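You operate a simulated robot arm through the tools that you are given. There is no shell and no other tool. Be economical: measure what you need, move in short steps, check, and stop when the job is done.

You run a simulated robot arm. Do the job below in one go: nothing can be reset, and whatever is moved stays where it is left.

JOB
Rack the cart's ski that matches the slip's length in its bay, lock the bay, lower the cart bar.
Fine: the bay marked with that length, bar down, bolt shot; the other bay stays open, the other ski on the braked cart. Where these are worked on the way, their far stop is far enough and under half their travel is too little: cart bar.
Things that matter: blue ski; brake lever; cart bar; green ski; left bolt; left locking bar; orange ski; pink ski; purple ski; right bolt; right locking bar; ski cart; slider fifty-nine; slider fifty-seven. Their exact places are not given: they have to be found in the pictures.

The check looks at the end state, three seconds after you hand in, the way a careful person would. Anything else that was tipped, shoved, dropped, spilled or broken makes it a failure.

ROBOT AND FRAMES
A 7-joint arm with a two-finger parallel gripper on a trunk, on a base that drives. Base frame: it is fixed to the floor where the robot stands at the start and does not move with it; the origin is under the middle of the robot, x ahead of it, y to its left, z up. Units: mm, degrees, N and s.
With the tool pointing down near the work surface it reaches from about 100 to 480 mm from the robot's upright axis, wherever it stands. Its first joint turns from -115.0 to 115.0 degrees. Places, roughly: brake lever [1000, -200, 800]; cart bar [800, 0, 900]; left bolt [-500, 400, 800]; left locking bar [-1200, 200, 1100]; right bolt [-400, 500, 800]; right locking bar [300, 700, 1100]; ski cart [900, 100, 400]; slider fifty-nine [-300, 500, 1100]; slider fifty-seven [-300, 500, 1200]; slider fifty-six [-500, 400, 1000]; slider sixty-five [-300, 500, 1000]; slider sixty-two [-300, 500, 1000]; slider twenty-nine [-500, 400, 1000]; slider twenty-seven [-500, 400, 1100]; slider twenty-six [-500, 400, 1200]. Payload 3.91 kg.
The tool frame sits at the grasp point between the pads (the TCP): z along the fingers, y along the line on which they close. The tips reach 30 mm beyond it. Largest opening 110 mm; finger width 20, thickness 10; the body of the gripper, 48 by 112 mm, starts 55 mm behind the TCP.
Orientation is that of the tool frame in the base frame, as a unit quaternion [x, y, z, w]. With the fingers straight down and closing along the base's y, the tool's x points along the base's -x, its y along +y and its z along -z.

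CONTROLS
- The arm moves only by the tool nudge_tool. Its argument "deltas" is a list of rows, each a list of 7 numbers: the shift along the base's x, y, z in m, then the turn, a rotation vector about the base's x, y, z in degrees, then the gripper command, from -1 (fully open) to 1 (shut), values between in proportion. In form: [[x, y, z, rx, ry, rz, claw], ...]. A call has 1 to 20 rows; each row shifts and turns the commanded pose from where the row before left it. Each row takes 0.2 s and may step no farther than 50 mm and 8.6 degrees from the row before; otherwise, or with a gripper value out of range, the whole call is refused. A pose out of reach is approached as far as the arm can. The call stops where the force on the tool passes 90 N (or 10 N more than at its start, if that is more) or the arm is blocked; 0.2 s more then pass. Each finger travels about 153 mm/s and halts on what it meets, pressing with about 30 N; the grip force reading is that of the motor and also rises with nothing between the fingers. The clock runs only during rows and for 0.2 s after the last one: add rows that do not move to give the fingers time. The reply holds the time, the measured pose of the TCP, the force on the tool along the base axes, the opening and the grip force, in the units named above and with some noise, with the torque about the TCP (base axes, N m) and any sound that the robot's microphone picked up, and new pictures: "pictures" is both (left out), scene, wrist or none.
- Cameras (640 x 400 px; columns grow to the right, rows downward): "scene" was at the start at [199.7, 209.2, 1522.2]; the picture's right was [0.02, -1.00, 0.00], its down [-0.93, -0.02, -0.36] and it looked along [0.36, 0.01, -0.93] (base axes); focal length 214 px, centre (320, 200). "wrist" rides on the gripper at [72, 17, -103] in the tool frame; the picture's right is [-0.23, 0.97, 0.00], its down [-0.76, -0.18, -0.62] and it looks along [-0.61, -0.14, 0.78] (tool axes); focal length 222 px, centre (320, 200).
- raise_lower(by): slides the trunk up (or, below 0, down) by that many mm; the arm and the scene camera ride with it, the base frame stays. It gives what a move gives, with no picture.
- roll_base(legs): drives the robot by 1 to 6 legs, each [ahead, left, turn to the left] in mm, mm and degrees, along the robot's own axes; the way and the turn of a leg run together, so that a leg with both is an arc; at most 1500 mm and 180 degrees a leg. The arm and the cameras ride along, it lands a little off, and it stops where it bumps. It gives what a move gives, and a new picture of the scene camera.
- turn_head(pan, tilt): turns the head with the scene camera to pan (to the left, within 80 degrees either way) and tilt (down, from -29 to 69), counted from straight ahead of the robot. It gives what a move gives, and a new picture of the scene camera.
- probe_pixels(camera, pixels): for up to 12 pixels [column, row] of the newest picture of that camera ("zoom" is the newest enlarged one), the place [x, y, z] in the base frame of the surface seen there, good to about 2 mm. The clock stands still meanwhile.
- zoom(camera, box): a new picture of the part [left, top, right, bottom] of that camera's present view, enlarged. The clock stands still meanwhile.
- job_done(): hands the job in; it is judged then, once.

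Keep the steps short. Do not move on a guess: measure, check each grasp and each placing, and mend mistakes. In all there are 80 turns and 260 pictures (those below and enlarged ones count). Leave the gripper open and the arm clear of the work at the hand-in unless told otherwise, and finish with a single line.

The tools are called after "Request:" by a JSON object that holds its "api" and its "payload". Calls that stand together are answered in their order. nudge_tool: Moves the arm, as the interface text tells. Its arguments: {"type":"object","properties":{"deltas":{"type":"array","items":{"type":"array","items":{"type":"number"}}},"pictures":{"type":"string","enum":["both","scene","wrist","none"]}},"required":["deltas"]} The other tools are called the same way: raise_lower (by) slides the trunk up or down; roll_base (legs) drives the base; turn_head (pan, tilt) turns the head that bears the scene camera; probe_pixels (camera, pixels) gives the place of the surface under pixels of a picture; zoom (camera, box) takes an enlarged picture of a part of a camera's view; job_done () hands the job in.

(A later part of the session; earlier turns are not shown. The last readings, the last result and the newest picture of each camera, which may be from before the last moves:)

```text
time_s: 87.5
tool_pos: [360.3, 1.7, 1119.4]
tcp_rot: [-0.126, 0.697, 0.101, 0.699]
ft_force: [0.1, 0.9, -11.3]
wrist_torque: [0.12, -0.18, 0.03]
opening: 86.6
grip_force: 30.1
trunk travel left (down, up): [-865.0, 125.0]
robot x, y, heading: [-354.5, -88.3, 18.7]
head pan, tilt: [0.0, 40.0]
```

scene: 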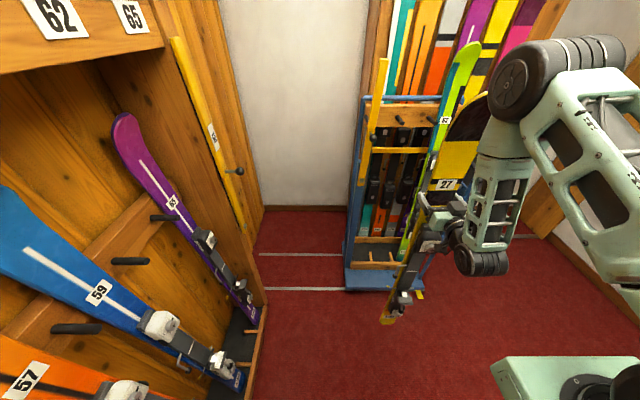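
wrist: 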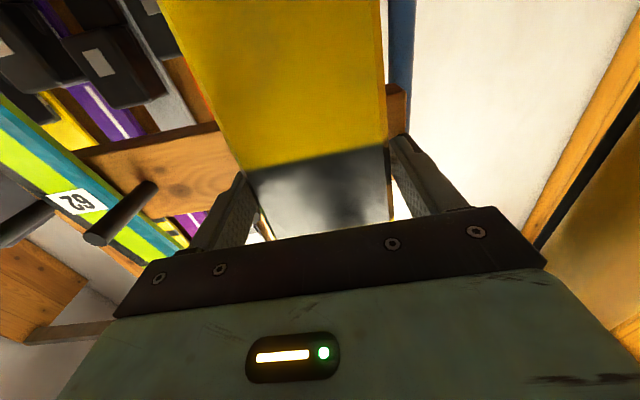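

Free floor to the right-rear. Driving back-right, then turning left 89.5° to face the rack at a safe distance.

Request:
{"api": "roll_base", "payload": {"legs": [[-308, -458, 0], [0, 0, 89.4]]}}

Request:
{"api": "turn_head", "payload": {"pan": 10, "tilt": 30}}

```text
time_s: 94.5
tool_pos: [-577.5, 91.5, 1120.4]
tcp_rot: [0.577, -0.411, -0.561, -0.428]
ft_force: [-0.6, 0.1, -11.0]
wrist_torque: [0.2, 0.14, 0.01]
opening: 86.6
grip_force: 29.9
trunk travel left (down, up): [-865.0, 125.0]
robot x, y, heading: [-502.2, -631.3, 107.7]
head pan, tilt: [0.0, 40.0]
```

scene: 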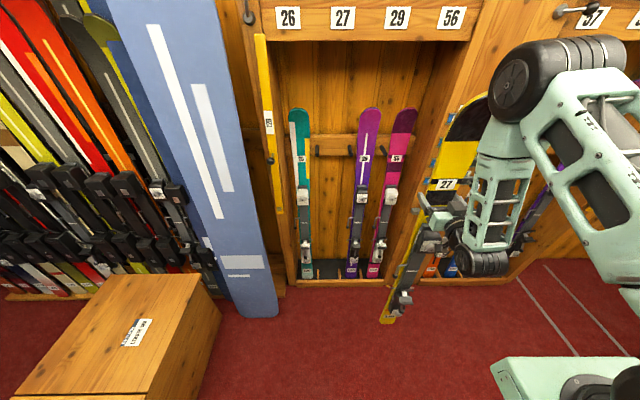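

```text
time_s: 95.2
tool_pos: [-577.1, 91.9, 1120.1]
tcp_rot: [0.578, -0.41, -0.56, -0.429]
ft_force: [-0.1, 0.7, -12.3]
wrist_torque: [0.12, 0.17, 0.0]
opening: 86.6
grip_force: 30.0
trunk travel left (down, up): [-865.0, 125.0]
robot x, y, heading: [-503.4, -626.6, 107.4]
head pan, tilt: [10.0, 30.0]
```

scene: 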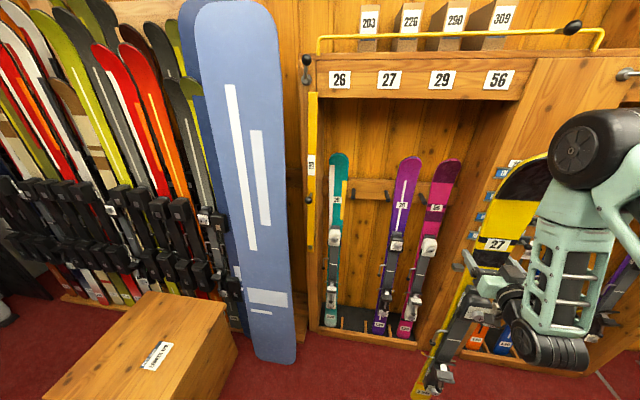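

Facing the rack, ski steady. Lower the trunk 135, shift the arm left 81, then drive to a pre-insert spot ~295 mm short of slot 27.

Request:
{"api": "raise_lower", "payload": {"by": -135}}

Request:
{"api": "nudge_tool", "payload": {"deltas": [[-0.0193, -0.0061, 0, 0, 0, 0, 1], [-0.0193, -0.0061, 0, 0, 0, 0, 1], [-0.0193, -0.0061, 0, 0, 0, 0, 1], [-0.0193, -0.0061, 0, 0, 0, 0, 1]], "pictures": "none"}}

Request:
{"api": "roll_base", "payload": {"legs": [[183, 185, 0.5]]}}

Request:
{"api": "nudge_tool", "payload": {"deltas": [[0, 0, 0, 0, 0, 0, 1]], "pictures": "wrist"}}

```text
time_s: 96.9
tool_pos: [-577.1, 92.1, 984.6]
tcp_rot: [0.578, -0.409, -0.561, -0.429]
ft_force: [0.3, -0.2, -12.1]
wrist_torque: [0.11, 0.16, -0.02]
opening: 86.3
grip_force: 30.1
trunk travel left (down, up): [-730.0, 260.0]
robot x, y, heading: [-505.2, -624.4, 107.2]
head pan, tilt: [10.0, 30.0]
```

```text
time_s: 97.9
tool_pos: [-653.9, 66.6, 984.9]
tcp_rot: [0.578, -0.41, -0.561, -0.428]
ft_force: [-0.3, 0.8, -12.3]
wrist_torque: [0.15, 0.11, 0.03]
opening: 86.7
grip_force: 30.3
trunk travel left (down, up): [-730.0, 260.0]
robot x, y, heading: [-504.0, -622.6, 107.5]
head pan, tilt: [10.0, 30.0]
```

```text
time_s: 99.7
tool_pos: [-891.3, 185.0, 984.8]
tcp_rot: [0.579, -0.408, -0.563, -0.425]
ft_force: [-0.8, -1.1, -11.8]
wrist_torque: [0.13, 0.16, 0.02]
opening: 86.7
grip_force: 30.2
trunk travel left (down, up): [-730.0, 260.0]
robot x, y, heading: [-734.3, -502.7, 107.8]
head pan, tilt: [10.0, 30.0]
```

scene: 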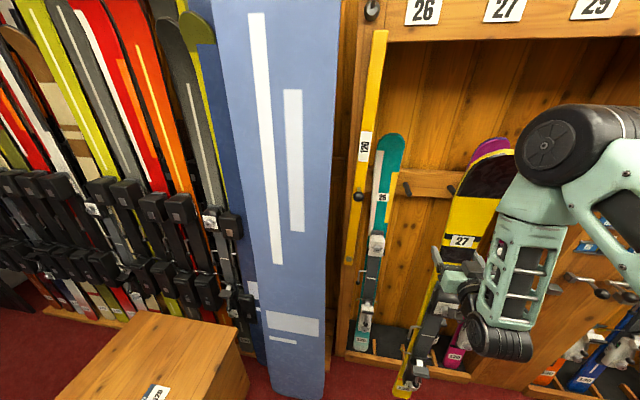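

```text
time_s: 100.1
tool_pos: [-890.3, 184.9, 984.8]
tcp_rot: [0.581, -0.407, -0.563, -0.425]
ft_force: [-0.7, -0.5, -12.4]
wrist_torque: [0.12, 0.13, -0.01]
opening: 86.5
grip_force: 30.1
trunk travel left (down, up): [-730.0, 260.0]
robot x, y, heading: [-732.0, -509.3, 108.2]
head pan, tilt: [10.0, 30.0]
```

wrist: 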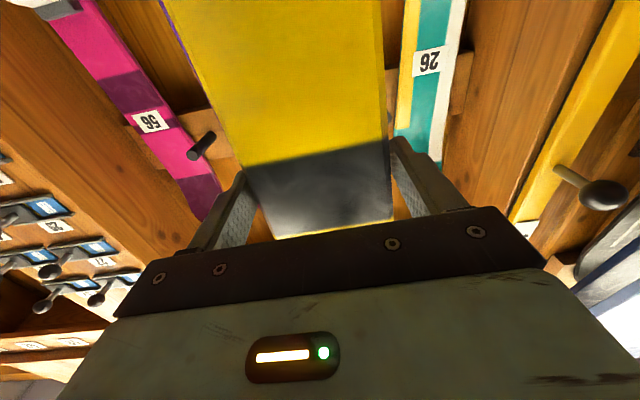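

Target is 290 mm ahead, 9 mm left. Checking the held ski's attitude (label and foot) and the slot from this view.

Request:
{"api": "probe_pixels", "payload": {"camera": "scene", "pixels": [[462, 242], [405, 383], [482, 190], [408, 187], [382, 197], [375, 342], [362, 342], [452, 188]]}}

Request:
{"api": "zoom", "payload": {"camera": "scene", "box": [340, 230, 500, 400]}}

```text
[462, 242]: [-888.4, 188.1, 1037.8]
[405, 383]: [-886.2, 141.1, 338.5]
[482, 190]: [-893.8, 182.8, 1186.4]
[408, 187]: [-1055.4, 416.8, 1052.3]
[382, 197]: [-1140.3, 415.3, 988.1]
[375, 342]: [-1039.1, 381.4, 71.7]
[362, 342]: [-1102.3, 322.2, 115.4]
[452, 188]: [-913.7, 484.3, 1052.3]
```

```text
2.35 times, centred on (420, 315) of scene
```

zoom: 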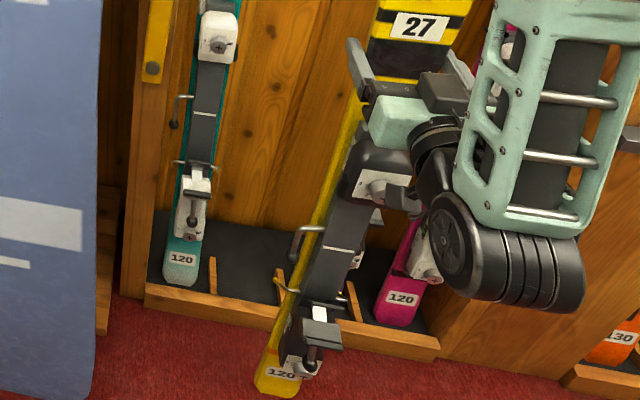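

Request:
{"api": "probe_pixels", "payload": {"camera": "zoom", "pixels": [[283, 373], [267, 371], [417, 27], [400, 22], [435, 31], [182, 260], [270, 380], [262, 388], [213, 275], [281, 285], [353, 300]]}}

```text
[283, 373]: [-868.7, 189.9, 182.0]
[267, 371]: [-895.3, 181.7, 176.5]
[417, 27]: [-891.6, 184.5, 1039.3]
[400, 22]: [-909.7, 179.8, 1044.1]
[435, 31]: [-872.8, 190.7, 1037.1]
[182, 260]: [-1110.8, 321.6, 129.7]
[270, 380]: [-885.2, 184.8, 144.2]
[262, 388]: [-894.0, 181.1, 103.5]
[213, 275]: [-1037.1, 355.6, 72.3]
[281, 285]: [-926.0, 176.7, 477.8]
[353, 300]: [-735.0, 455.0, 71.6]
```

The ski now hangs vertical, ~1.4° sideways tilt, slipped ~11 mm down. I'll correct the roll by 1.4°, shift 9 mm left, and roll ahead 195 so that the foot comes above its resting line.

Request:
{"api": "nudge_tool", "payload": {"deltas": [[-0.0043, -0.0014, 0.005, -0.21, 0.66, 0, 1], [-0.0043, -0.0014, 0.005, -0.21, 0.66, 0, 1], [0, 0, 0, 0, 0, 0, 1]], "pictures": "none"}}

Request:
{"api": "roll_base", "payload": {"legs": [[100, 0, 0]]}}

Request:
{"api": "zoom", "payload": {"camera": "scene", "box": [320, 180, 540, 400]}}

```text
time_s: 100.9
tool_pos: [-899.6, 181.6, 995.2]
tcp_rot: [0.575, -0.414, -0.569, -0.418]
ft_force: [0.1, -0.2, -10.8]
wrist_torque: [0.18, 0.05, 0.0]
opening: 86.5
grip_force: 30.2
trunk travel left (down, up): [-730.0, 260.0]
robot x, y, heading: [-732.0, -508.2, 108.3]
head pan, tilt: [10.0, 30.0]
```

```text
time_s: 102.1
tool_pos: [-929.0, 278.4, 993.5]
tcp_rot: [0.575, -0.414, -0.567, -0.42]
ft_force: [0.4, 0.3, -11.4]
wrist_torque: [0.21, 0.04, 0.01]
opening: 86.2
grip_force: 30.6
trunk travel left (down, up): [-730.0, 260.0]
robot x, y, heading: [-765.2, -410.0, 108.1]
head pan, tilt: [10.0, 30.0]
```

scene: 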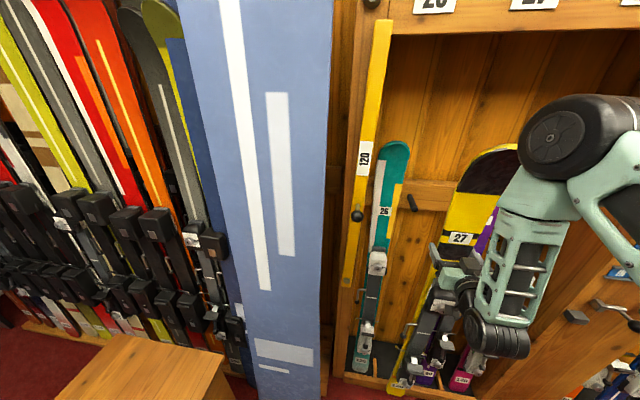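

```text
1.82 times, centred on (430, 290) of scene
```

zoom: 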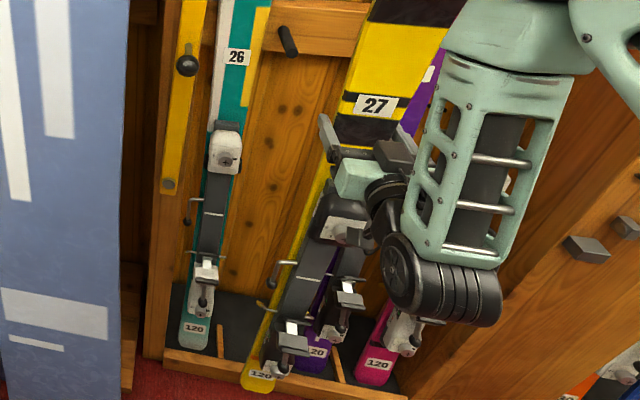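

Only 1 mm lateral error. Foot is just before the lip; tilt head down to check foot height.

Request:
{"api": "turn_head", "payload": {"pan": 15, "tilt": 50}}

Request:
{"api": "zoom", "payload": {"camera": "scene", "box": [360, 180, 520, 300]}}

```text
time_s: 102.9
tool_pos: [-929.3, 278.6, 993.9]
tcp_rot: [0.574, -0.416, -0.567, -0.42]
ft_force: [0.6, -0.4, -11.4]
wrist_torque: [0.15, 0.06, -0.02]
opening: 86.7
grip_force: 30.4
trunk travel left (down, up): [-730.0, 260.0]
robot x, y, heading: [-763.5, -409.1, 107.9]
head pan, tilt: [15.0, 50.0]
```

scene: 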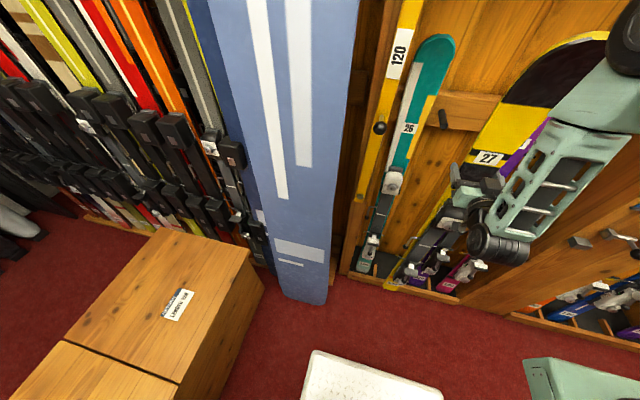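

```text
3.33 times, centred on (440, 240) of scene
```

zoom: 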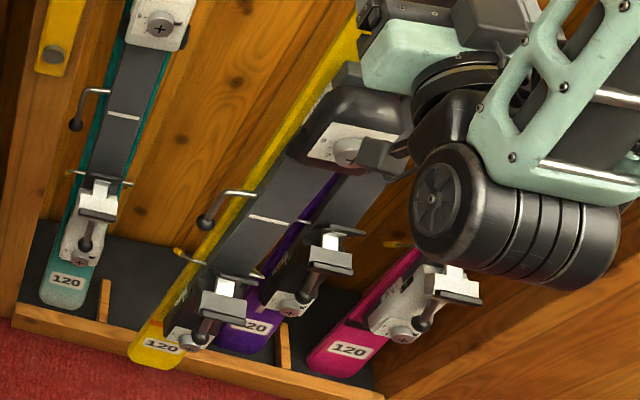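

Request:
{"api": "probe_pixels", "payload": {"camera": "zoom", "pixels": [[163, 347], [150, 363], [145, 355], [66, 282], [65, 300], [105, 300], [285, 345], [195, 350], [250, 325], [205, 222]]}}

```text
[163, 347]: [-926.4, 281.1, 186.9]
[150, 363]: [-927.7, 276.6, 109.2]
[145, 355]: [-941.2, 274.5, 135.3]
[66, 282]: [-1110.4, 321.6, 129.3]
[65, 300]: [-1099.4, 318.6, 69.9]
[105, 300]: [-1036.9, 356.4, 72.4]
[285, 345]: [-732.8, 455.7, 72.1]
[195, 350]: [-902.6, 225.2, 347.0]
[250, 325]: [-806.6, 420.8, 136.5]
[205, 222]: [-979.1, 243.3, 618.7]
```

Foot label at (-926,281,187), aligned sideways within 1 mm; needs 97 mm ahead, 53 mm down. Rolling ahead 96.

Request:
{"api": "roll_base", "payload": {"legs": [[96, 0, 0]]}}

Request:
{"api": "zoom", "payload": {"camera": "scene", "box": [340, 160, 520, 300]}}

```text
time_s: 104.0
tool_pos: [-958.0, 369.2, 994.7]
tcp_rot: [0.575, -0.415, -0.567, -0.42]
ft_force: [-0.7, -0.4, -12.1]
wrist_torque: [0.18, 0.05, 0.03]
opening: 86.8
grip_force: 29.9
trunk travel left (down, up): [-730.0, 260.0]
robot x, y, heading: [-793.1, -316.1, 107.7]
head pan, tilt: [15.0, 50.0]
```

scene: 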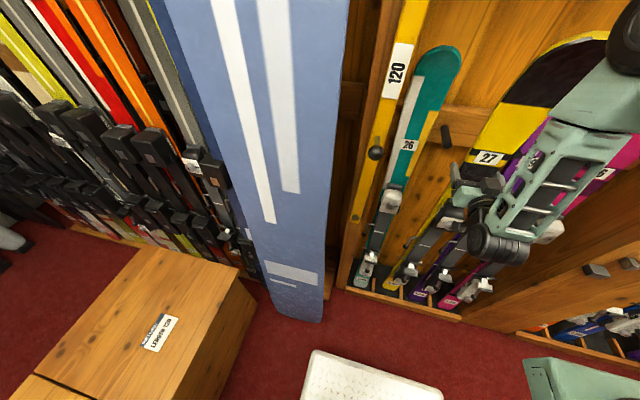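

```text
2.86 times, centred on (430, 230) of scene
```

zoom: 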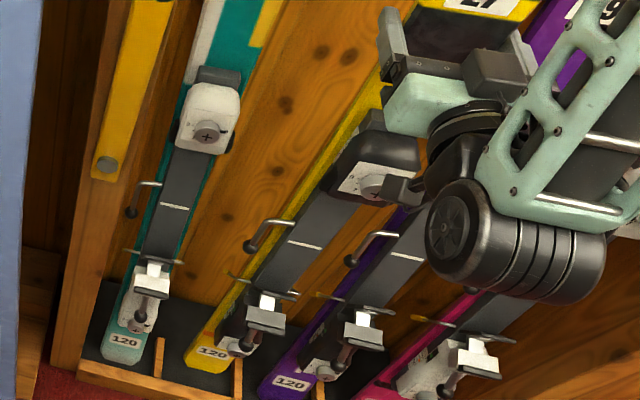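

Foot is inside its slot between dividers. Lowering in small steps until the weight comes off.

Request:
{"api": "nudge_tool", "payload": {"deltas": [[0, 0, -0.015, 0, 0, 0, 1], [0, 0, -0.015, 0, 0, 0, 1], [0, 0, -0.012, 0, 0, 0, 1], [0, 0, -0.005, 0, 0, 0, 1], [0, 0, 0, 0, 0, 0, 1]], "pictures": "none"}}

Request:
{"api": "nudge_tool", "payload": {"deltas": [[0, 0, -0.004, 0, 0, 0, 1], [0, 0, 0, 0, 0, 0, 1]], "pictures": "scene"}}

Request:
{"api": "zoom", "payload": {"camera": "scene", "box": [340, 160, 520, 300]}}

Request:
{"api": "probe_pixels", "payload": {"camera": "zoom", "pixels": [[209, 354], [200, 365], [121, 341], [292, 383]]}}

```text
time_s: 105.2
tool_pos: [-958.2, 368.4, 947.0]
tcp_rot: [0.575, -0.415, -0.568, -0.418]
ft_force: [0.1, 0.3, -11.5]
wrist_torque: [0.18, 0.05, -0.04]
opening: 86.5
grip_force: 30.2
trunk travel left (down, up): [-730.0, 260.0]
robot x, y, heading: [-793.1, -323.1, 108.0]
head pan, tilt: [15.0, 50.0]
```

```text
time_s: 105.8
tool_pos: [-957.2, 368.8, 942.3]
tcp_rot: [0.575, -0.415, -0.567, -0.419]
ft_force: [0.2, 0.7, -10.8]
wrist_torque: [0.13, 0.02, -0.03]
opening: 86.4
grip_force: 30.3
trunk travel left (down, up): [-730.0, 260.0]
robot x, y, heading: [-794.0, -319.1, 108.0]
head pan, tilt: [15.0, 50.0]
```

scene: 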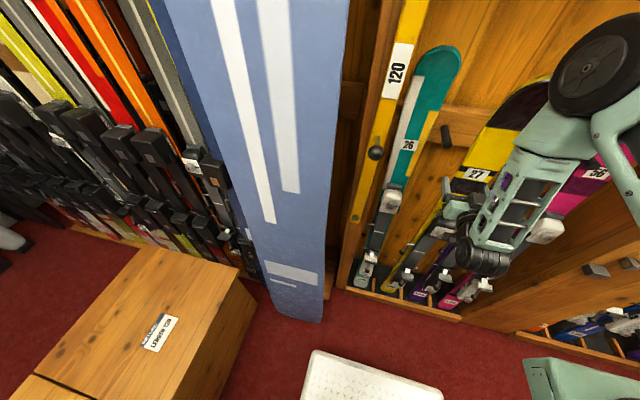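

```text
2.86 times, centred on (430, 230) of scene
```

zoom: 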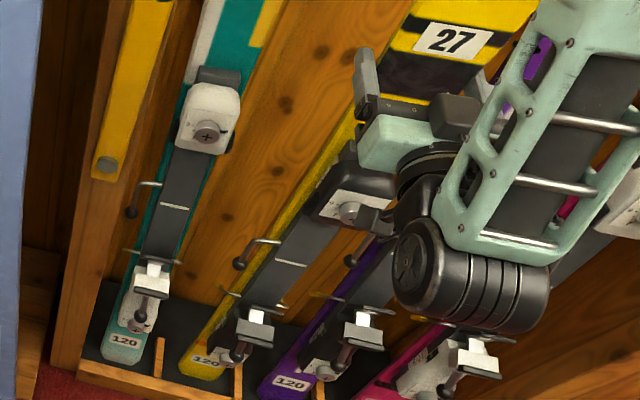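

```text
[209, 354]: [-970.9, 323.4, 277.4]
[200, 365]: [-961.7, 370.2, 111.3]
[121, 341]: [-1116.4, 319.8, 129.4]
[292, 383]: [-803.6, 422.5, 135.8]
```

Close to contact; continuing in 3 mm steps.

Request:
{"api": "nudge_tool", "payload": {"deltas": [[0, 0, -0.003, 0, 0, 0, 1], [0, 0, -0.003, 0, 0, 0, 1], [0, 0, 0, 0, 0, 0, 1]], "pictures": "none"}}

Request:
{"api": "nudge_tool", "payload": {"deltas": [[0, 0, -0.003, 0, 0, 0, 1], [0, 0, -0.002, 0, 0, 0, 1], [0, 0, 0, 0, 0, 0, 1]], "pictures": "none"}}

```text
time_s: 106.6
tool_pos: [-958.5, 368.9, 939.2]
tcp_rot: [0.574, -0.413, -0.569, -0.419]
ft_force: [-0.1, -2.2, 6.0]
wrist_torque: [-0.69, -0.34, -0.02]
opening: 86.3
grip_force: 30.1
trunk travel left (down, up): [-730.0, 260.0]
robot x, y, heading: [-795.6, -319.6, 107.7]
head pan, tilt: [15.0, 50.0]
```

```text
time_s: 107.4
tool_pos: [-957.4, 368.0, 934.4]
tcp_rot: [0.573, -0.414, -0.569, -0.42]
ft_force: [-1.3, -0.6, 20.5]
wrist_torque: [0.21, 0.12, 0.0]
opening: 86.6
grip_force: 29.6
trunk travel left (down, up): [-730.0, 260.0]
robot x, y, heading: [-791.1, -319.5, 107.8]
head pan, tilt: [15.0, 50.0]
```

Foot stands on the tray. Easing the pressure and leaning the ski back: forward in 15 mm steps with matching 6° pitch.

Request:
{"api": "nudge_tool", "payload": {"deltas": [[0, 0, 0.003, 0, 0, 0, 1], [-0.0046, 0.0143, 0, -1.0, -0.33, 0, 1], [-0.0046, 0.0143, -0.0005, -1.0, -0.33, 0, 1], [-0.0046, 0.0143, -0.001, -1.0, -0.33, 0, 1], [-0.0046, 0.0143, -0.001, -1.0, -0.33, 0, 1], [0, 0, 0, 0, 0, 0, 1]], "pictures": "both"}}

Request:
{"api": "zoom", "payload": {"camera": "scene", "box": [340, 160, 520, 300]}}

```text
time_s: 108.8
tool_pos: [-976.6, 426.3, 932.6]
tcp_rot: [0.594, -0.43, -0.546, -0.404]
ft_force: [-0.5, -0.3, -8.7]
wrist_torque: [0.03, 0.04, 0.02]
opening: 86.4
grip_force: 29.7
trunk travel left (down, up): [-730.0, 260.0]
robot x, y, heading: [-793.4, -318.2, 108.1]
head pan, tilt: [15.0, 50.0]
```

scene: 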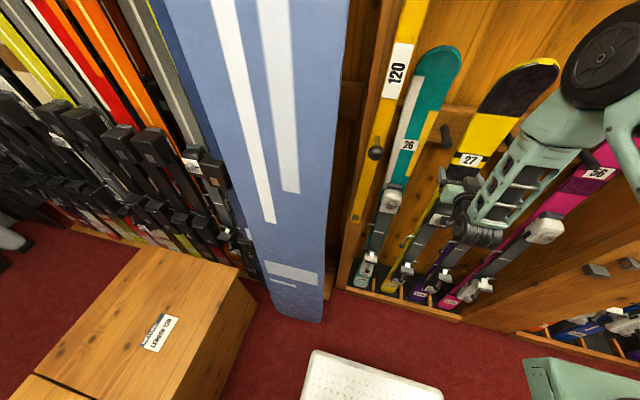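
wrist: 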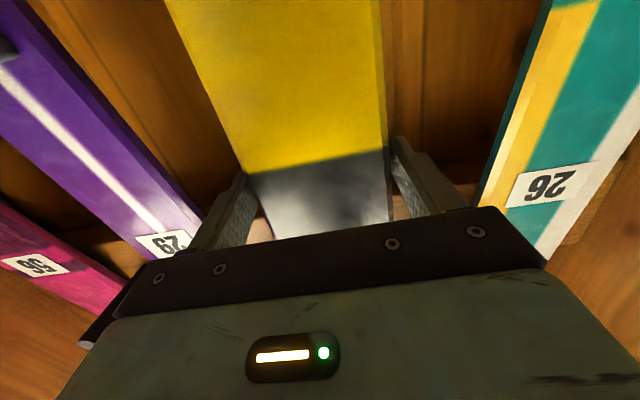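

```text
2.86 times, centred on (430, 230) of scene
```

zoom: 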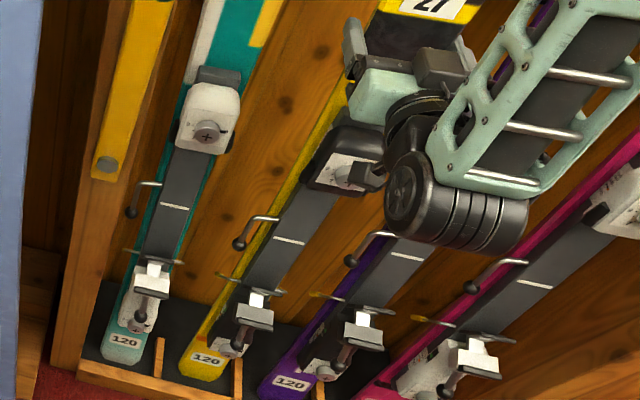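

Continuing 34 mm more to the rail, lowering slightly.

Request:
{"api": "nudge_tool", "payload": {"deltas": [[-0.0037, 0.0114, -0.002, -0.76, -0.25, 0, 1], [-0.0037, 0.0114, -0.002, -0.76, -0.25, 0, 1], [-0.003, 0.0095, -0.002, -0.76, -0.25, 0, 1], [0, 0, 0, 0, 0, 0, 1]], "pictures": "none"}}

Request:
{"api": "zoom", "payload": {"camera": "scene", "box": [340, 20, 580, 300]}}

```text
time_s: 109.8
tool_pos: [-985.9, 459.8, 930.1]
tcp_rot: [0.606, -0.437, -0.535, -0.395]
ft_force: [-0.5, -1.9, 13.8]
wrist_torque: [0.53, 0.43, 0.15]
opening: 86.4
grip_force: 30.3
trunk travel left (down, up): [-730.0, 260.0]
robot x, y, heading: [-789.1, -317.9, 108.0]
head pan, tilt: [15.0, 50.0]
```

```text
1.43 times, centred on (460, 160) of scene
```

zoom: 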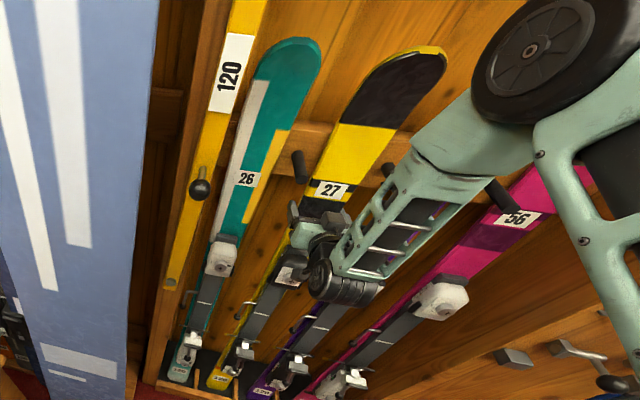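

Request:
{"api": "probe_pixels", "payload": {"camera": "zoom", "pixels": [[331, 190], [219, 379], [247, 180], [262, 393], [400, 70], [290, 62]]}}

```text
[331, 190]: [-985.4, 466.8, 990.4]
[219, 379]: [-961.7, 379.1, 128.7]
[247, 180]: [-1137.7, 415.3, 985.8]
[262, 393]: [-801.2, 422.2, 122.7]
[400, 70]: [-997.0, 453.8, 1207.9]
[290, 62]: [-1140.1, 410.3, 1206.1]
```

Ski rests against rail at reference position (within 3 mm). Opening the fingers fully.

Request:
{"api": "nudge_tool", "payload": {"deltas": [[0, 0, 0, 0, 0, 0, 0.3], [0, 0, 0, 0, 0, 0, -0.2], [0, 0, 0, 0, 0, 0, -0.7], [0, 0, 0, 0, 0, 0, -1], [0, 0, 0, 0, 0, 0, -1]], "pictures": "wrist"}}

Request:
{"api": "zoom", "payload": {"camera": "scene", "box": [340, 20, 580, 300]}}

Request:
{"api": "probe_pixels", "payload": {"camera": "zoom", "pixels": [[331, 190], [219, 379], [400, 70]]}}

```text
time_s: 111.0
tool_pos: [-986.7, 458.0, 927.2]
tcp_rot: [0.607, -0.437, -0.534, -0.394]
ft_force: [0.5, -0.2, -0.3]
wrist_torque: [-0.02, 0.0, -0.01]
opening: 110.3
grip_force: 0.1
trunk travel left (down, up): [-730.0, 260.0]
robot x, y, heading: [-789.1, -314.8, 108.1]
head pan, tilt: [15.0, 50.0]
```

wrist: 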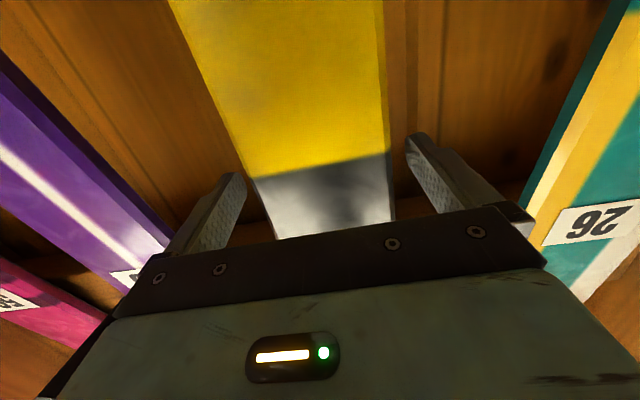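

```text
1.43 times, centred on (460, 160) of scene
```

zoom: 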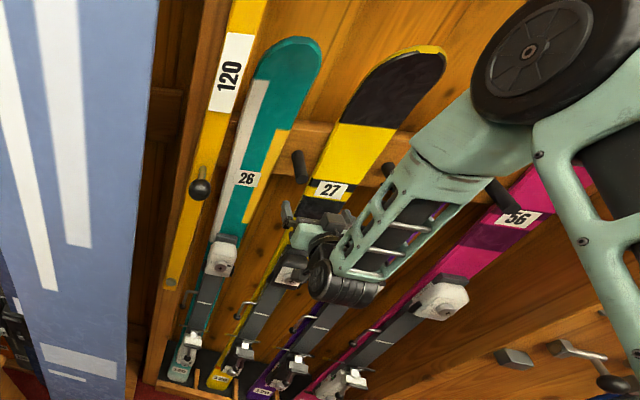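

```text
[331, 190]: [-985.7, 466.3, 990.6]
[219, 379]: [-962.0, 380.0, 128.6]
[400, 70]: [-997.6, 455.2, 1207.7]
```

Ski stands by itself. Retreating straight back along the fingers, then base back 220 and left 60, tool levelled.

Request:
{"api": "nudge_tool", "payload": {"deltas": [[0.0138, -0.0425, -0.005, 0, 0, 0, -1], [0.0138, -0.0425, -0.005, 0, 0, 0, -1]], "pictures": "none"}}

Request:
{"api": "roll_base", "payload": {"legs": [[-220, 0, 0], [0, 60, 0]]}}

Request:
{"api": "turn_head", "payload": {"pan": 15, "tilt": 35}}

Request:
{"api": "probe_pixels", "payload": {"camera": "scene", "pixels": [[320, 200]]}}

```text
time_s: 111.6
tool_pos: [-958.0, 375.2, 916.3]
tcp_rot: [0.607, -0.438, -0.534, -0.395]
ft_force: [0.7, 0.2, 0.5]
wrist_torque: [0.01, -0.02, 0.05]
opening: 109.8
grip_force: 0.1
trunk travel left (down, up): [-730.0, 260.0]
robot x, y, heading: [-793.1, -318.0, 107.8]
head pan, tilt: [15.0, 50.0]
```

```text
time_s: 113.9
tool_pos: [-947.3, 150.2, 916.7]
tcp_rot: [0.607, -0.438, -0.533, -0.395]
ft_force: [-0.3, 1.0, -0.5]
wrist_torque: [-0.02, 0.03, 0.02]
opening: 110.1
grip_force: 0.1
trunk travel left (down, up): [-730.0, 260.0]
robot x, y, heading: [-781.9, -542.6, 107.7]
head pan, tilt: [15.0, 50.0]
```

scene: 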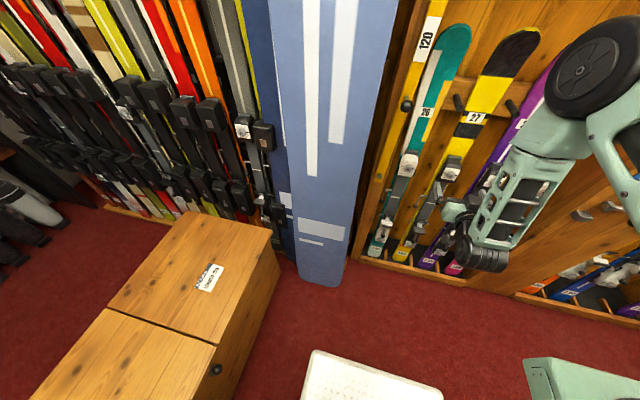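

```text
time_s: 114.6
tool_pos: [-946.5, 151.8, 918.2]
tcp_rot: [0.606, -0.438, -0.533, -0.395]
ft_force: [0.0, -0.7, -0.1]
wrist_torque: [-0.03, -0.01, 0.03]
opening: 110.2
grip_force: 0.0
trunk travel left (down, up): [-730.0, 260.0]
robot x, y, heading: [-783.9, -542.0, 107.8]
head pan, tilt: [15.0, 35.0]
```

scene: 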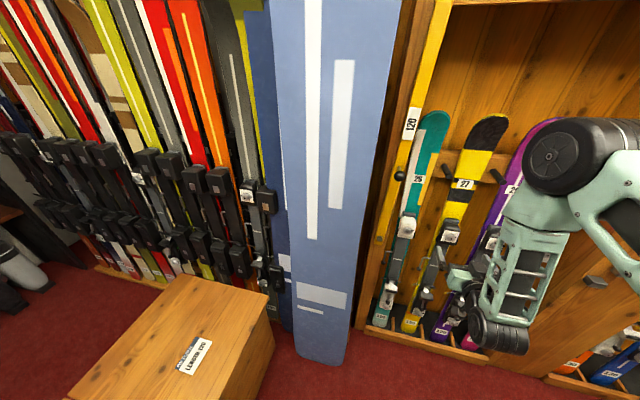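

```text
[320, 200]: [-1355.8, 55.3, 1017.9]
```

Racked ski looks right. Measuring the left bar's knob, pivot, and the snowboard edge beside it.

Request:
{"api": "zoom", "payload": {"camera": "scene", "box": [340, 80, 480, 260]}}

Request:
{"api": "probe_pixels", "payload": {"camera": "scene", "pixels": [[400, 175], [378, 175], [372, 200], [382, 150], [390, 100], [380, 238], [410, 123], [399, 172]]}}

```text
2.22 times, centred on (410, 170) of scene
```

zoom: 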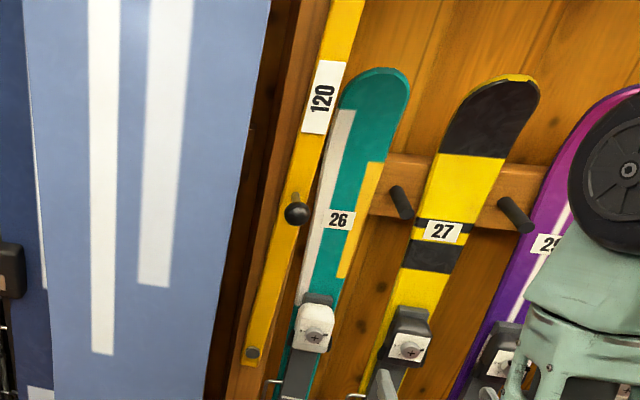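

```text
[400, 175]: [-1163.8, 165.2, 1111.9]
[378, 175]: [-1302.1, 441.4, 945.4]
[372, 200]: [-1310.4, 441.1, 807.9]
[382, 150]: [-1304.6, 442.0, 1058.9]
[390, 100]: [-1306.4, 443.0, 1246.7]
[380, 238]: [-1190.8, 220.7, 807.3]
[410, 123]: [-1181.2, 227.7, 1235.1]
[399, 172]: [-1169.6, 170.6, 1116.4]
```

Request:
{"api": "probe_pixels", "payload": {"camera": "zoom", "pixels": [[252, 352], [296, 213], [290, 218], [302, 208], [240, 200], [215, 330], [265, 40], [296, 196]]}}

```text
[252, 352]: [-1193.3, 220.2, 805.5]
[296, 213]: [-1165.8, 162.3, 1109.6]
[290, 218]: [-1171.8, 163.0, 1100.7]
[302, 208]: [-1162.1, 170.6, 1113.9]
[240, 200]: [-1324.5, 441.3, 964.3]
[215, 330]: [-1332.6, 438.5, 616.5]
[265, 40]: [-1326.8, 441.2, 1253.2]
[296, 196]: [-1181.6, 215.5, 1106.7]
```

The snowboard edge could be near the gripper's left side; probing its edge.

Request:
{"api": "probe_pixels", "payload": {"camera": "zoom", "pixels": [[225, 200], [233, 180], [245, 120], [210, 260], [235, 200], [100, 200], [255, 60], [200, 300]]}}

```text
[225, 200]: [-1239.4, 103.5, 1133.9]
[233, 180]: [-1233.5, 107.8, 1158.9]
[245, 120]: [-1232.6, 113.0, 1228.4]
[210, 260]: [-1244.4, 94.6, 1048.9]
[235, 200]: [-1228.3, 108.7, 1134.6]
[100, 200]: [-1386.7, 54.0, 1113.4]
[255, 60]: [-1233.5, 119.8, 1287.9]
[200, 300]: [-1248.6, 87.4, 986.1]
```

Board edge is 77 mm left of the knob; with fingers at 60 mm the body clears by ~20 mm. Moving level to 60 mm before the knob.

Request:
{"api": "nudge_tool", "payload": {"deltas": [[-0.0339, -0.0058, 0.0317, 1.12, 0.12, 0, -0.09], [-0.0339, -0.0058, 0.0317, 1.12, 0.12, 0, -0.09], [-0.0339, -0.0058, 0.0317, 1.12, 0.12, 0, -0.09], [-0.0339, -0.0058, 0.0317, 1.12, 0.12, 0, -0.09], [-0.0339, -0.0058, 0.0317, 1.12, 0.12, 0, -0.09], [-0.0339, -0.0058, 0.0317, 1.12, 0.12, 0, -0.09]], "pictures": "both"}}

```text
time_s: 116.0
tool_pos: [-1151.9, 116.7, 1105.9]
tcp_rot: [0.579, -0.409, -0.561, -0.428]
ft_force: [-0.9, 0.1, 0.2]
wrist_torque: [0.01, -0.02, 0.0]
opening: 60.0
grip_force: 0.1
trunk travel left (down, up): [-730.0, 260.0]
robot x, y, heading: [-780.6, -545.7, 107.9]
head pan, tilt: [15.0, 35.0]
```

scene: 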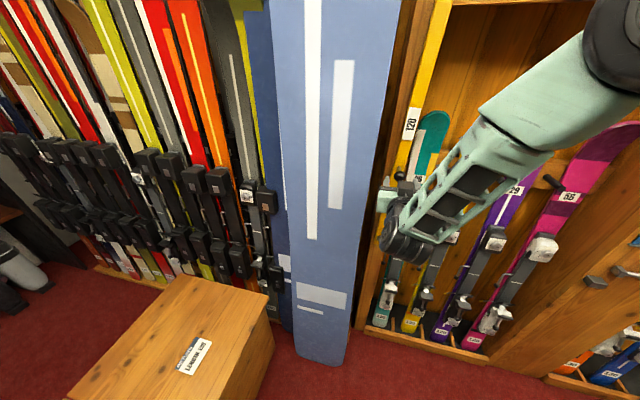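
wrist: 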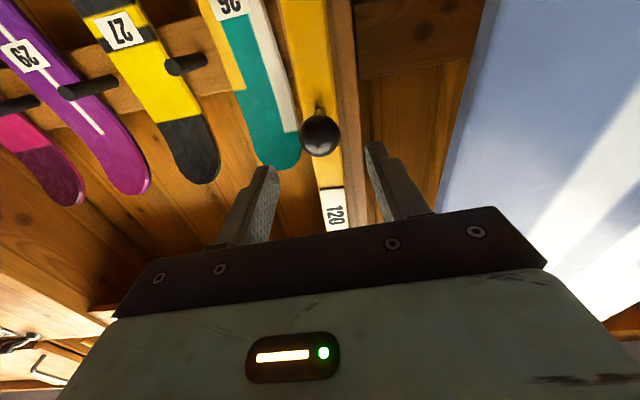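

Knob lies right between the fingers, board clear on the right side of the picture. Measuring the knob.

Request:
{"api": "probe_pixels", "payload": {"camera": "wrist", "pixels": [[320, 140], [320, 120], [320, 152], [305, 135], [336, 135], [320, 108], [310, 20], [450, 150]]}}

```text
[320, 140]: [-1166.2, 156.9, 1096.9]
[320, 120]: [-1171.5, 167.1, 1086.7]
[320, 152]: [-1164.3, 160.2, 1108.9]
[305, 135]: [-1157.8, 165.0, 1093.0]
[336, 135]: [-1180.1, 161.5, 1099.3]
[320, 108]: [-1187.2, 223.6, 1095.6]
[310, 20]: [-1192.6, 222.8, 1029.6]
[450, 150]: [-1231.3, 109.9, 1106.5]
```

Knob centre ≈ (-1169,170,1101). Go in 55 mm, grip, and start swinging it down to ~64°.

Request:
{"api": "nudge_tool", "payload": {"deltas": [[-0.0085, 0.0262, -0.002, 0, 0, 0, -0.09], [-0.0085, 0.0261, -0.003, 0, 0, 0, -0.09], [0, 0, 0, 0, 0, 0, 0.6], [0, 0, 0, 0, 0, 0, 1], [0, 0, 0, 0, 0, 0, 1]], "pictures": "none"}}

Request:
{"api": "nudge_tool", "payload": {"deltas": [[0.0225, 0.0073, -0.0015, 0, 0, 0, 1], [0.0243, 0.0079, -0.0038, 0, 0, 0, 1], [0.0239, 0.0078, -0.006, 0, 0, 0, 1], [0.0232, 0.0075, -0.0082, 0, 0, 0, 1], [0.0225, 0.0073, -0.0103, 0, 0, 0, 1]], "pictures": "both"}}

```text
time_s: 117.2
tool_pos: [-1167.0, 167.9, 1101.1]
tcp_rot: [0.579, -0.409, -0.561, -0.427]
ft_force: [-1.0, 3.3, -1.1]
wrist_torque: [-0.23, 0.0, -0.04]
opening: 31.6
grip_force: 45.0
trunk travel left (down, up): [-730.0, 260.0]
robot x, y, heading: [-781.9, -544.4, 107.4]
head pan, tilt: [15.0, 35.0]
```

```text
time_s: 118.4
tool_pos: [-1048.7, 206.1, 1070.6]
tcp_rot: [0.579, -0.409, -0.561, -0.428]
ft_force: [-1.5, -0.9, 0.5]
wrist_torque: [-0.36, 0.25, -0.4]
opening: 31.3
grip_force: 44.6
trunk travel left (down, up): [-730.0, 260.0]
robot x, y, heading: [-781.9, -538.6, 107.9]
head pan, tilt: [15.0, 35.0]
```

scene: 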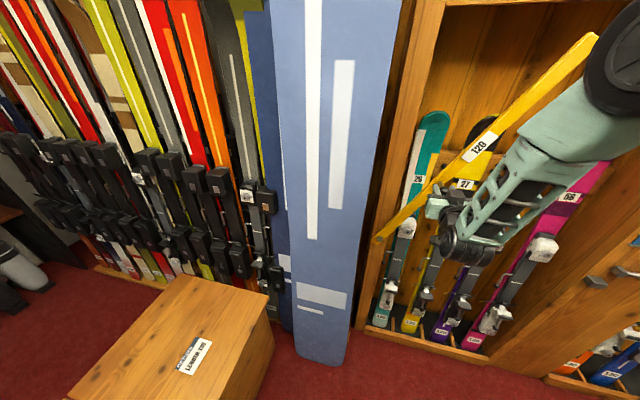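
wrist: 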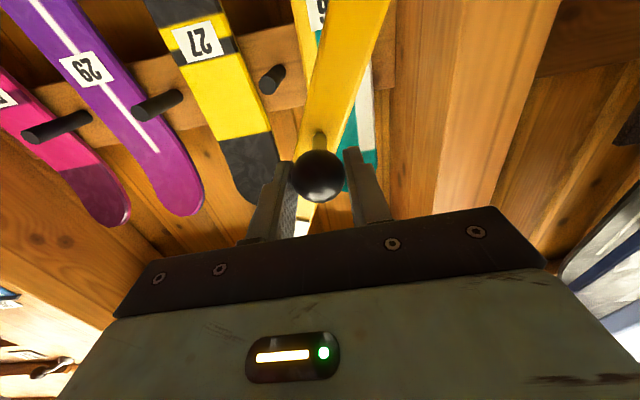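

Moving freely with tiny forces. Continuing to ~24°.

Request:
{"api": "nudge_tool", "payload": {"deltas": [[0.0215, 0.007, -0.0123, 0, 0, 0, 1], [0.0205, 0.0067, -0.0143, 0, 0, 0, 1], [0.0191, 0.0062, -0.016, 0, 0, 0, 1], [0.0178, 0.0058, -0.0177, 0, 0, 0, 1], [0.0163, 0.0053, -0.0194, 0, 0, 0, 1], [0.0146, 0.0048, -0.0207, 0, 0, 0, 1], [0.0127, 0.0041, -0.022, 0, 0, 0, 1], [0.0109, 0.0036, -0.0231, 0, 0, 0, 1]], "pictures": "scene"}}

```text
time_s: 120.2
tool_pos: [-916.2, 248.4, 926.6]
tcp_rot: [0.579, -0.409, -0.562, -0.427]
ft_force: [-5.0, 10.5, -3.5]
wrist_torque: [-0.13, 0.34, -0.12]
opening: 31.5
grip_force: 44.8
trunk travel left (down, up): [-730.0, 260.0]
robot x, y, heading: [-781.7, -546.7, 107.6]
head pan, tilt: [15.0, 35.0]
```

scene: 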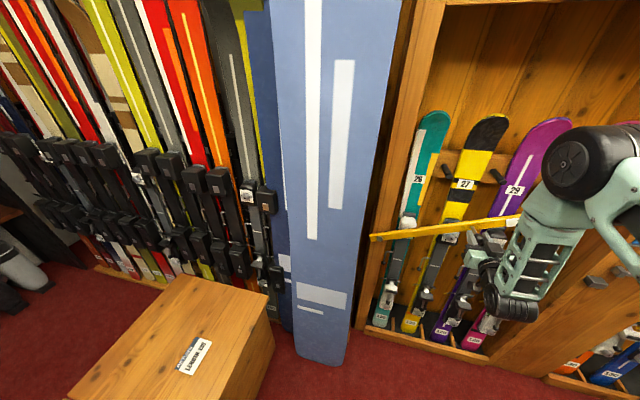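

Continuing down to the keeper.

Request:
{"api": "nudge_tool", "payload": {"deltas": [[0.009, 0.0029, -0.024, 0, 0, 0, 1], [0.0069, 0.0023, -0.0247, 0, 0, 0, 1], [0.0049, 0.0016, -0.0253, 0, 0, 0, 1], [0.0028, 0.0009, -0.0256, 0, 0, 0, 1], [0.0007, 0.0002, -0.0206, 0, 0, 0, 1], [0, 0, 0, 0, 0, 0, 1]], "pictures": "both"}}

Request:
{"api": "turn_head", "payload": {"pan": -5, "tilt": 35}}

Request:
{"api": "zoom", "payload": {"camera": "scene", "box": [300, 150, 560, 330]}}

```text
time_s: 121.6
tool_pos: [-892.7, 257.0, 804.4]
tcp_rot: [0.58, -0.409, -0.561, -0.427]
ft_force: [9.9, -4.2, -3.7]
wrist_torque: [0.15, 0.2, 0.01]
opening: 31.2
grip_force: 44.2
trunk travel left (down, up): [-730.0, 260.0]
robot x, y, heading: [-779.8, -545.0, 107.8]
head pan, tilt: [15.0, 35.0]
```

scene: 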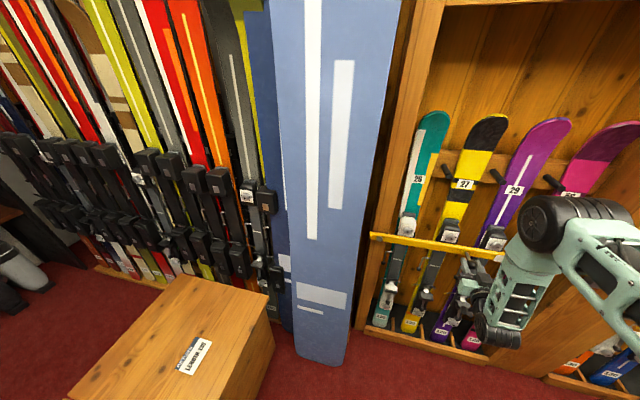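
wrist: 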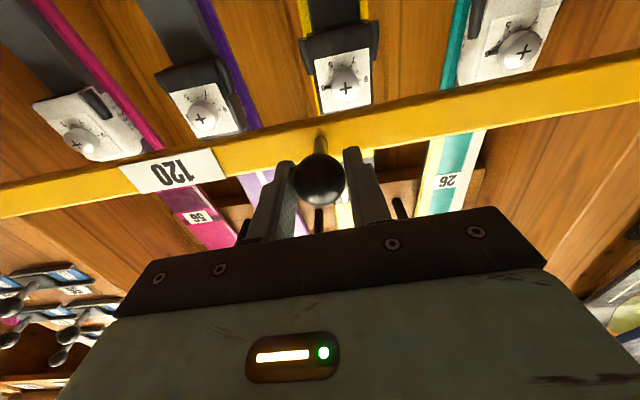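

```text
time_s: 122.5
tool_pos: [-892.6, 256.5, 806.0]
tcp_rot: [0.58, -0.409, -0.561, -0.426]
ft_force: [13.7, -8.1, -7.2]
wrist_torque: [0.1, -0.26, -0.1]
opening: 31.4
grip_force: 44.8
trunk travel left (down, up): [-730.0, 260.0]
robot x, y, heading: [-783.8, -542.7, 107.8]
head pan, tilt: [-5.0, 35.0]
```

scene: 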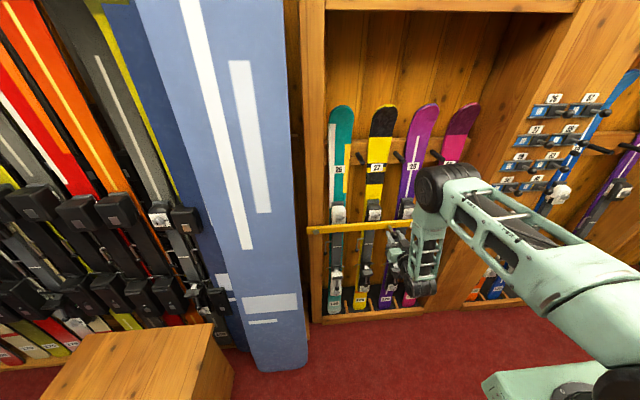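

```text
2.22 times, centred on (430, 240) of scene
```

zoom: 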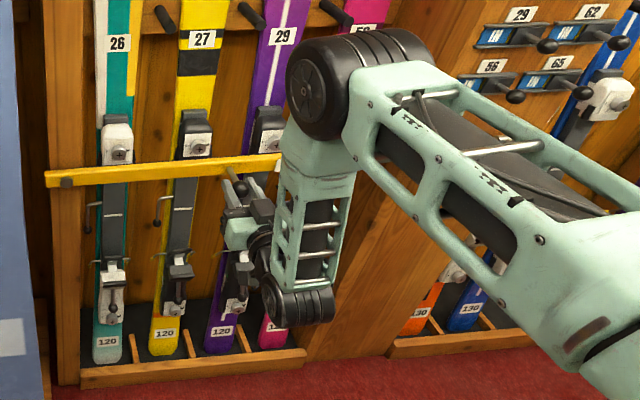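

Nearly horizontal; pressing gently further down to feel the keeper.

Request:
{"api": "nudge_tool", "payload": {"deltas": [[0, 0, -0.004, 0, 0, 0, 1], [0, 0, -0.004, 0, 0, 0, 1], [0, 0, -0.004, 0, 0, 0, 1], [0, 0, 0, 0, 0, 0, 1]], "pictures": "none"}}

```text
time_s: 123.5
tool_pos: [-892.7, 257.7, 798.5]
tcp_rot: [0.576, -0.406, -0.565, -0.429]
ft_force: [14.3, -6.6, 36.3]
wrist_torque: [0.18, -0.01, -0.11]
opening: 31.5
grip_force: 44.7
trunk travel left (down, up): [-730.0, 260.0]
robot x, y, heading: [-784.4, -544.2, 107.6]
head pan, tilt: [-5.0, 35.0]
```

It sits on the keeper. Release and back off.

Request:
{"api": "nudge_tool", "payload": {"deltas": [[0, 0, 0.004, 0, 0, 0, 1], [0, 0, 0, 0, 0, 0, 0.2], [0, 0, 0, 0, 0, 0, -0.5], [0.0123, -0.038, 0, 0, 0, 0, -1], [0.0123, -0.038, 0, 0, 0, 0, -1]], "pictures": "none"}}

Request:
{"api": "roll_base", "payload": {"legs": [[-60, -330, 0]]}}

Request:
{"api": "zoom", "payload": {"camera": "scene", "box": [200, 100, 520, 320]}}

```text
time_s: 124.7
tool_pos: [-869.9, 180.6, 798.6]
tcp_rot: [0.58, -0.408, -0.562, -0.427]
ft_force: [-0.1, 0.7, 0.0]
wrist_torque: [0.02, -0.04, 0.02]
opening: 110.0
grip_force: 0.1
trunk travel left (down, up): [-730.0, 260.0]
robot x, y, heading: [-783.2, -542.9, 107.9]
head pan, tilt: [-5.0, 35.0]
```

```text
time_s: 126.8
tool_pos: [-541.0, 221.7, 798.6]
tcp_rot: [0.578, -0.41, -0.561, -0.428]
ft_force: [-0.6, 0.9, 0.7]
wrist_torque: [-0.01, 0.05, 0.05]
opening: 110.1
grip_force: 0.1
trunk travel left (down, up): [-730.0, 260.0]
robot x, y, heading: [-456.0, -506.0, 107.4]
head pan, tilt: [-5.0, 35.0]
```

scene: 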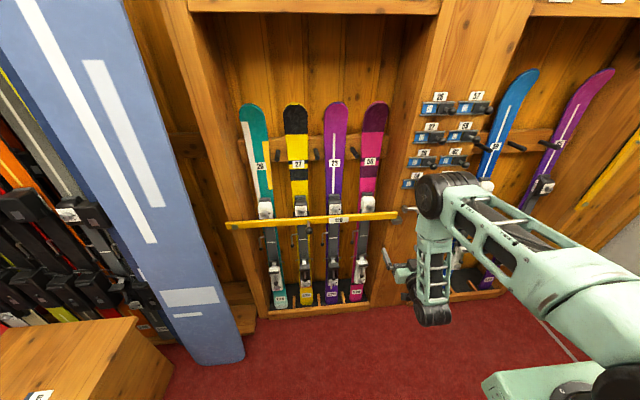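

```text
1.82 times, centred on (360, 210) of scene
```

zoom: 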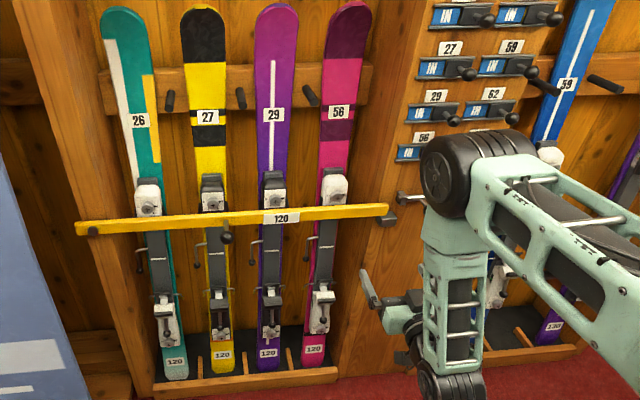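

Bar 120 is down in its keeper, racked skis steady. Now look at the left bolt with the wrist camera.

Request:
{"api": "nudge_tool", "payload": {"deltas": [[0, 0, 0, 0, 0, 0, -1]], "pictures": "wrist"}}

Request:
{"api": "zoom", "payload": {"camera": "wrist", "box": [180, 0, 500, 200]}}

Request:
{"api": "zoom", "payload": {"camera": "scene", "box": [350, 170, 450, 250]}}

```text
time_s: 127.2
tool_pos: [-539.8, 222.1, 798.5]
tcp_rot: [0.577, -0.411, -0.56, -0.429]
ft_force: [-0.1, 0.0, -0.4]
wrist_torque: [-0.02, 0.05, 0.0]
opening: 110.1
grip_force: 0.0
trunk travel left (down, up): [-730.0, 260.0]
robot x, y, heading: [-458.2, -505.2, 107.7]
head pan, tilt: [-5.0, 35.0]
```

wrist: 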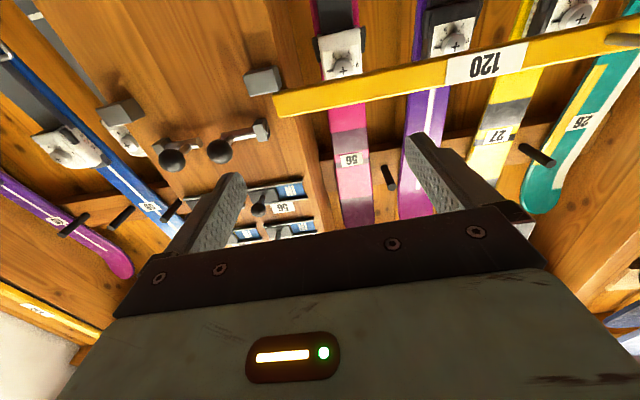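

```text
2.00 times, centred on (340, 100) of wrist
```

zoom: 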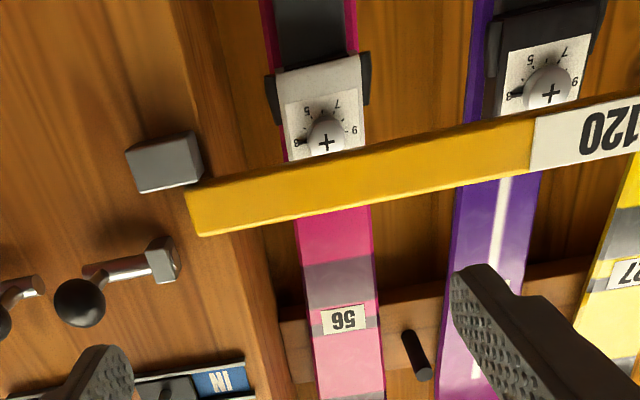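

```text
5.00 times, centred on (400, 210) of scene
```

zoom: 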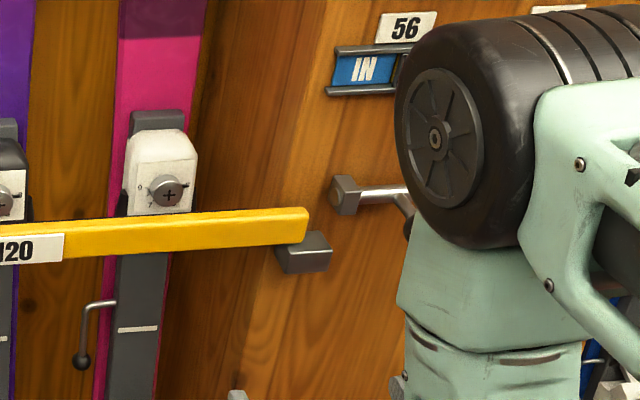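

Request:
{"api": "probe_pixels", "payload": {"camera": "wrist", "pixels": [[219, 151], [219, 140], [228, 148], [210, 158], [235, 136], [262, 130], [285, 103], [262, 80], [172, 160], [168, 145]]}}

```text
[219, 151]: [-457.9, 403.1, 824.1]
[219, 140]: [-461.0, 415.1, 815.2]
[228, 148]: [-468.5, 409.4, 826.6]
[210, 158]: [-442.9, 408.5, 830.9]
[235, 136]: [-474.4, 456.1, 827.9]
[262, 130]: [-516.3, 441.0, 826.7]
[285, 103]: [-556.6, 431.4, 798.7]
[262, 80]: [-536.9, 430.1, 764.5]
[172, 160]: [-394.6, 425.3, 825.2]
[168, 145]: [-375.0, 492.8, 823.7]
```

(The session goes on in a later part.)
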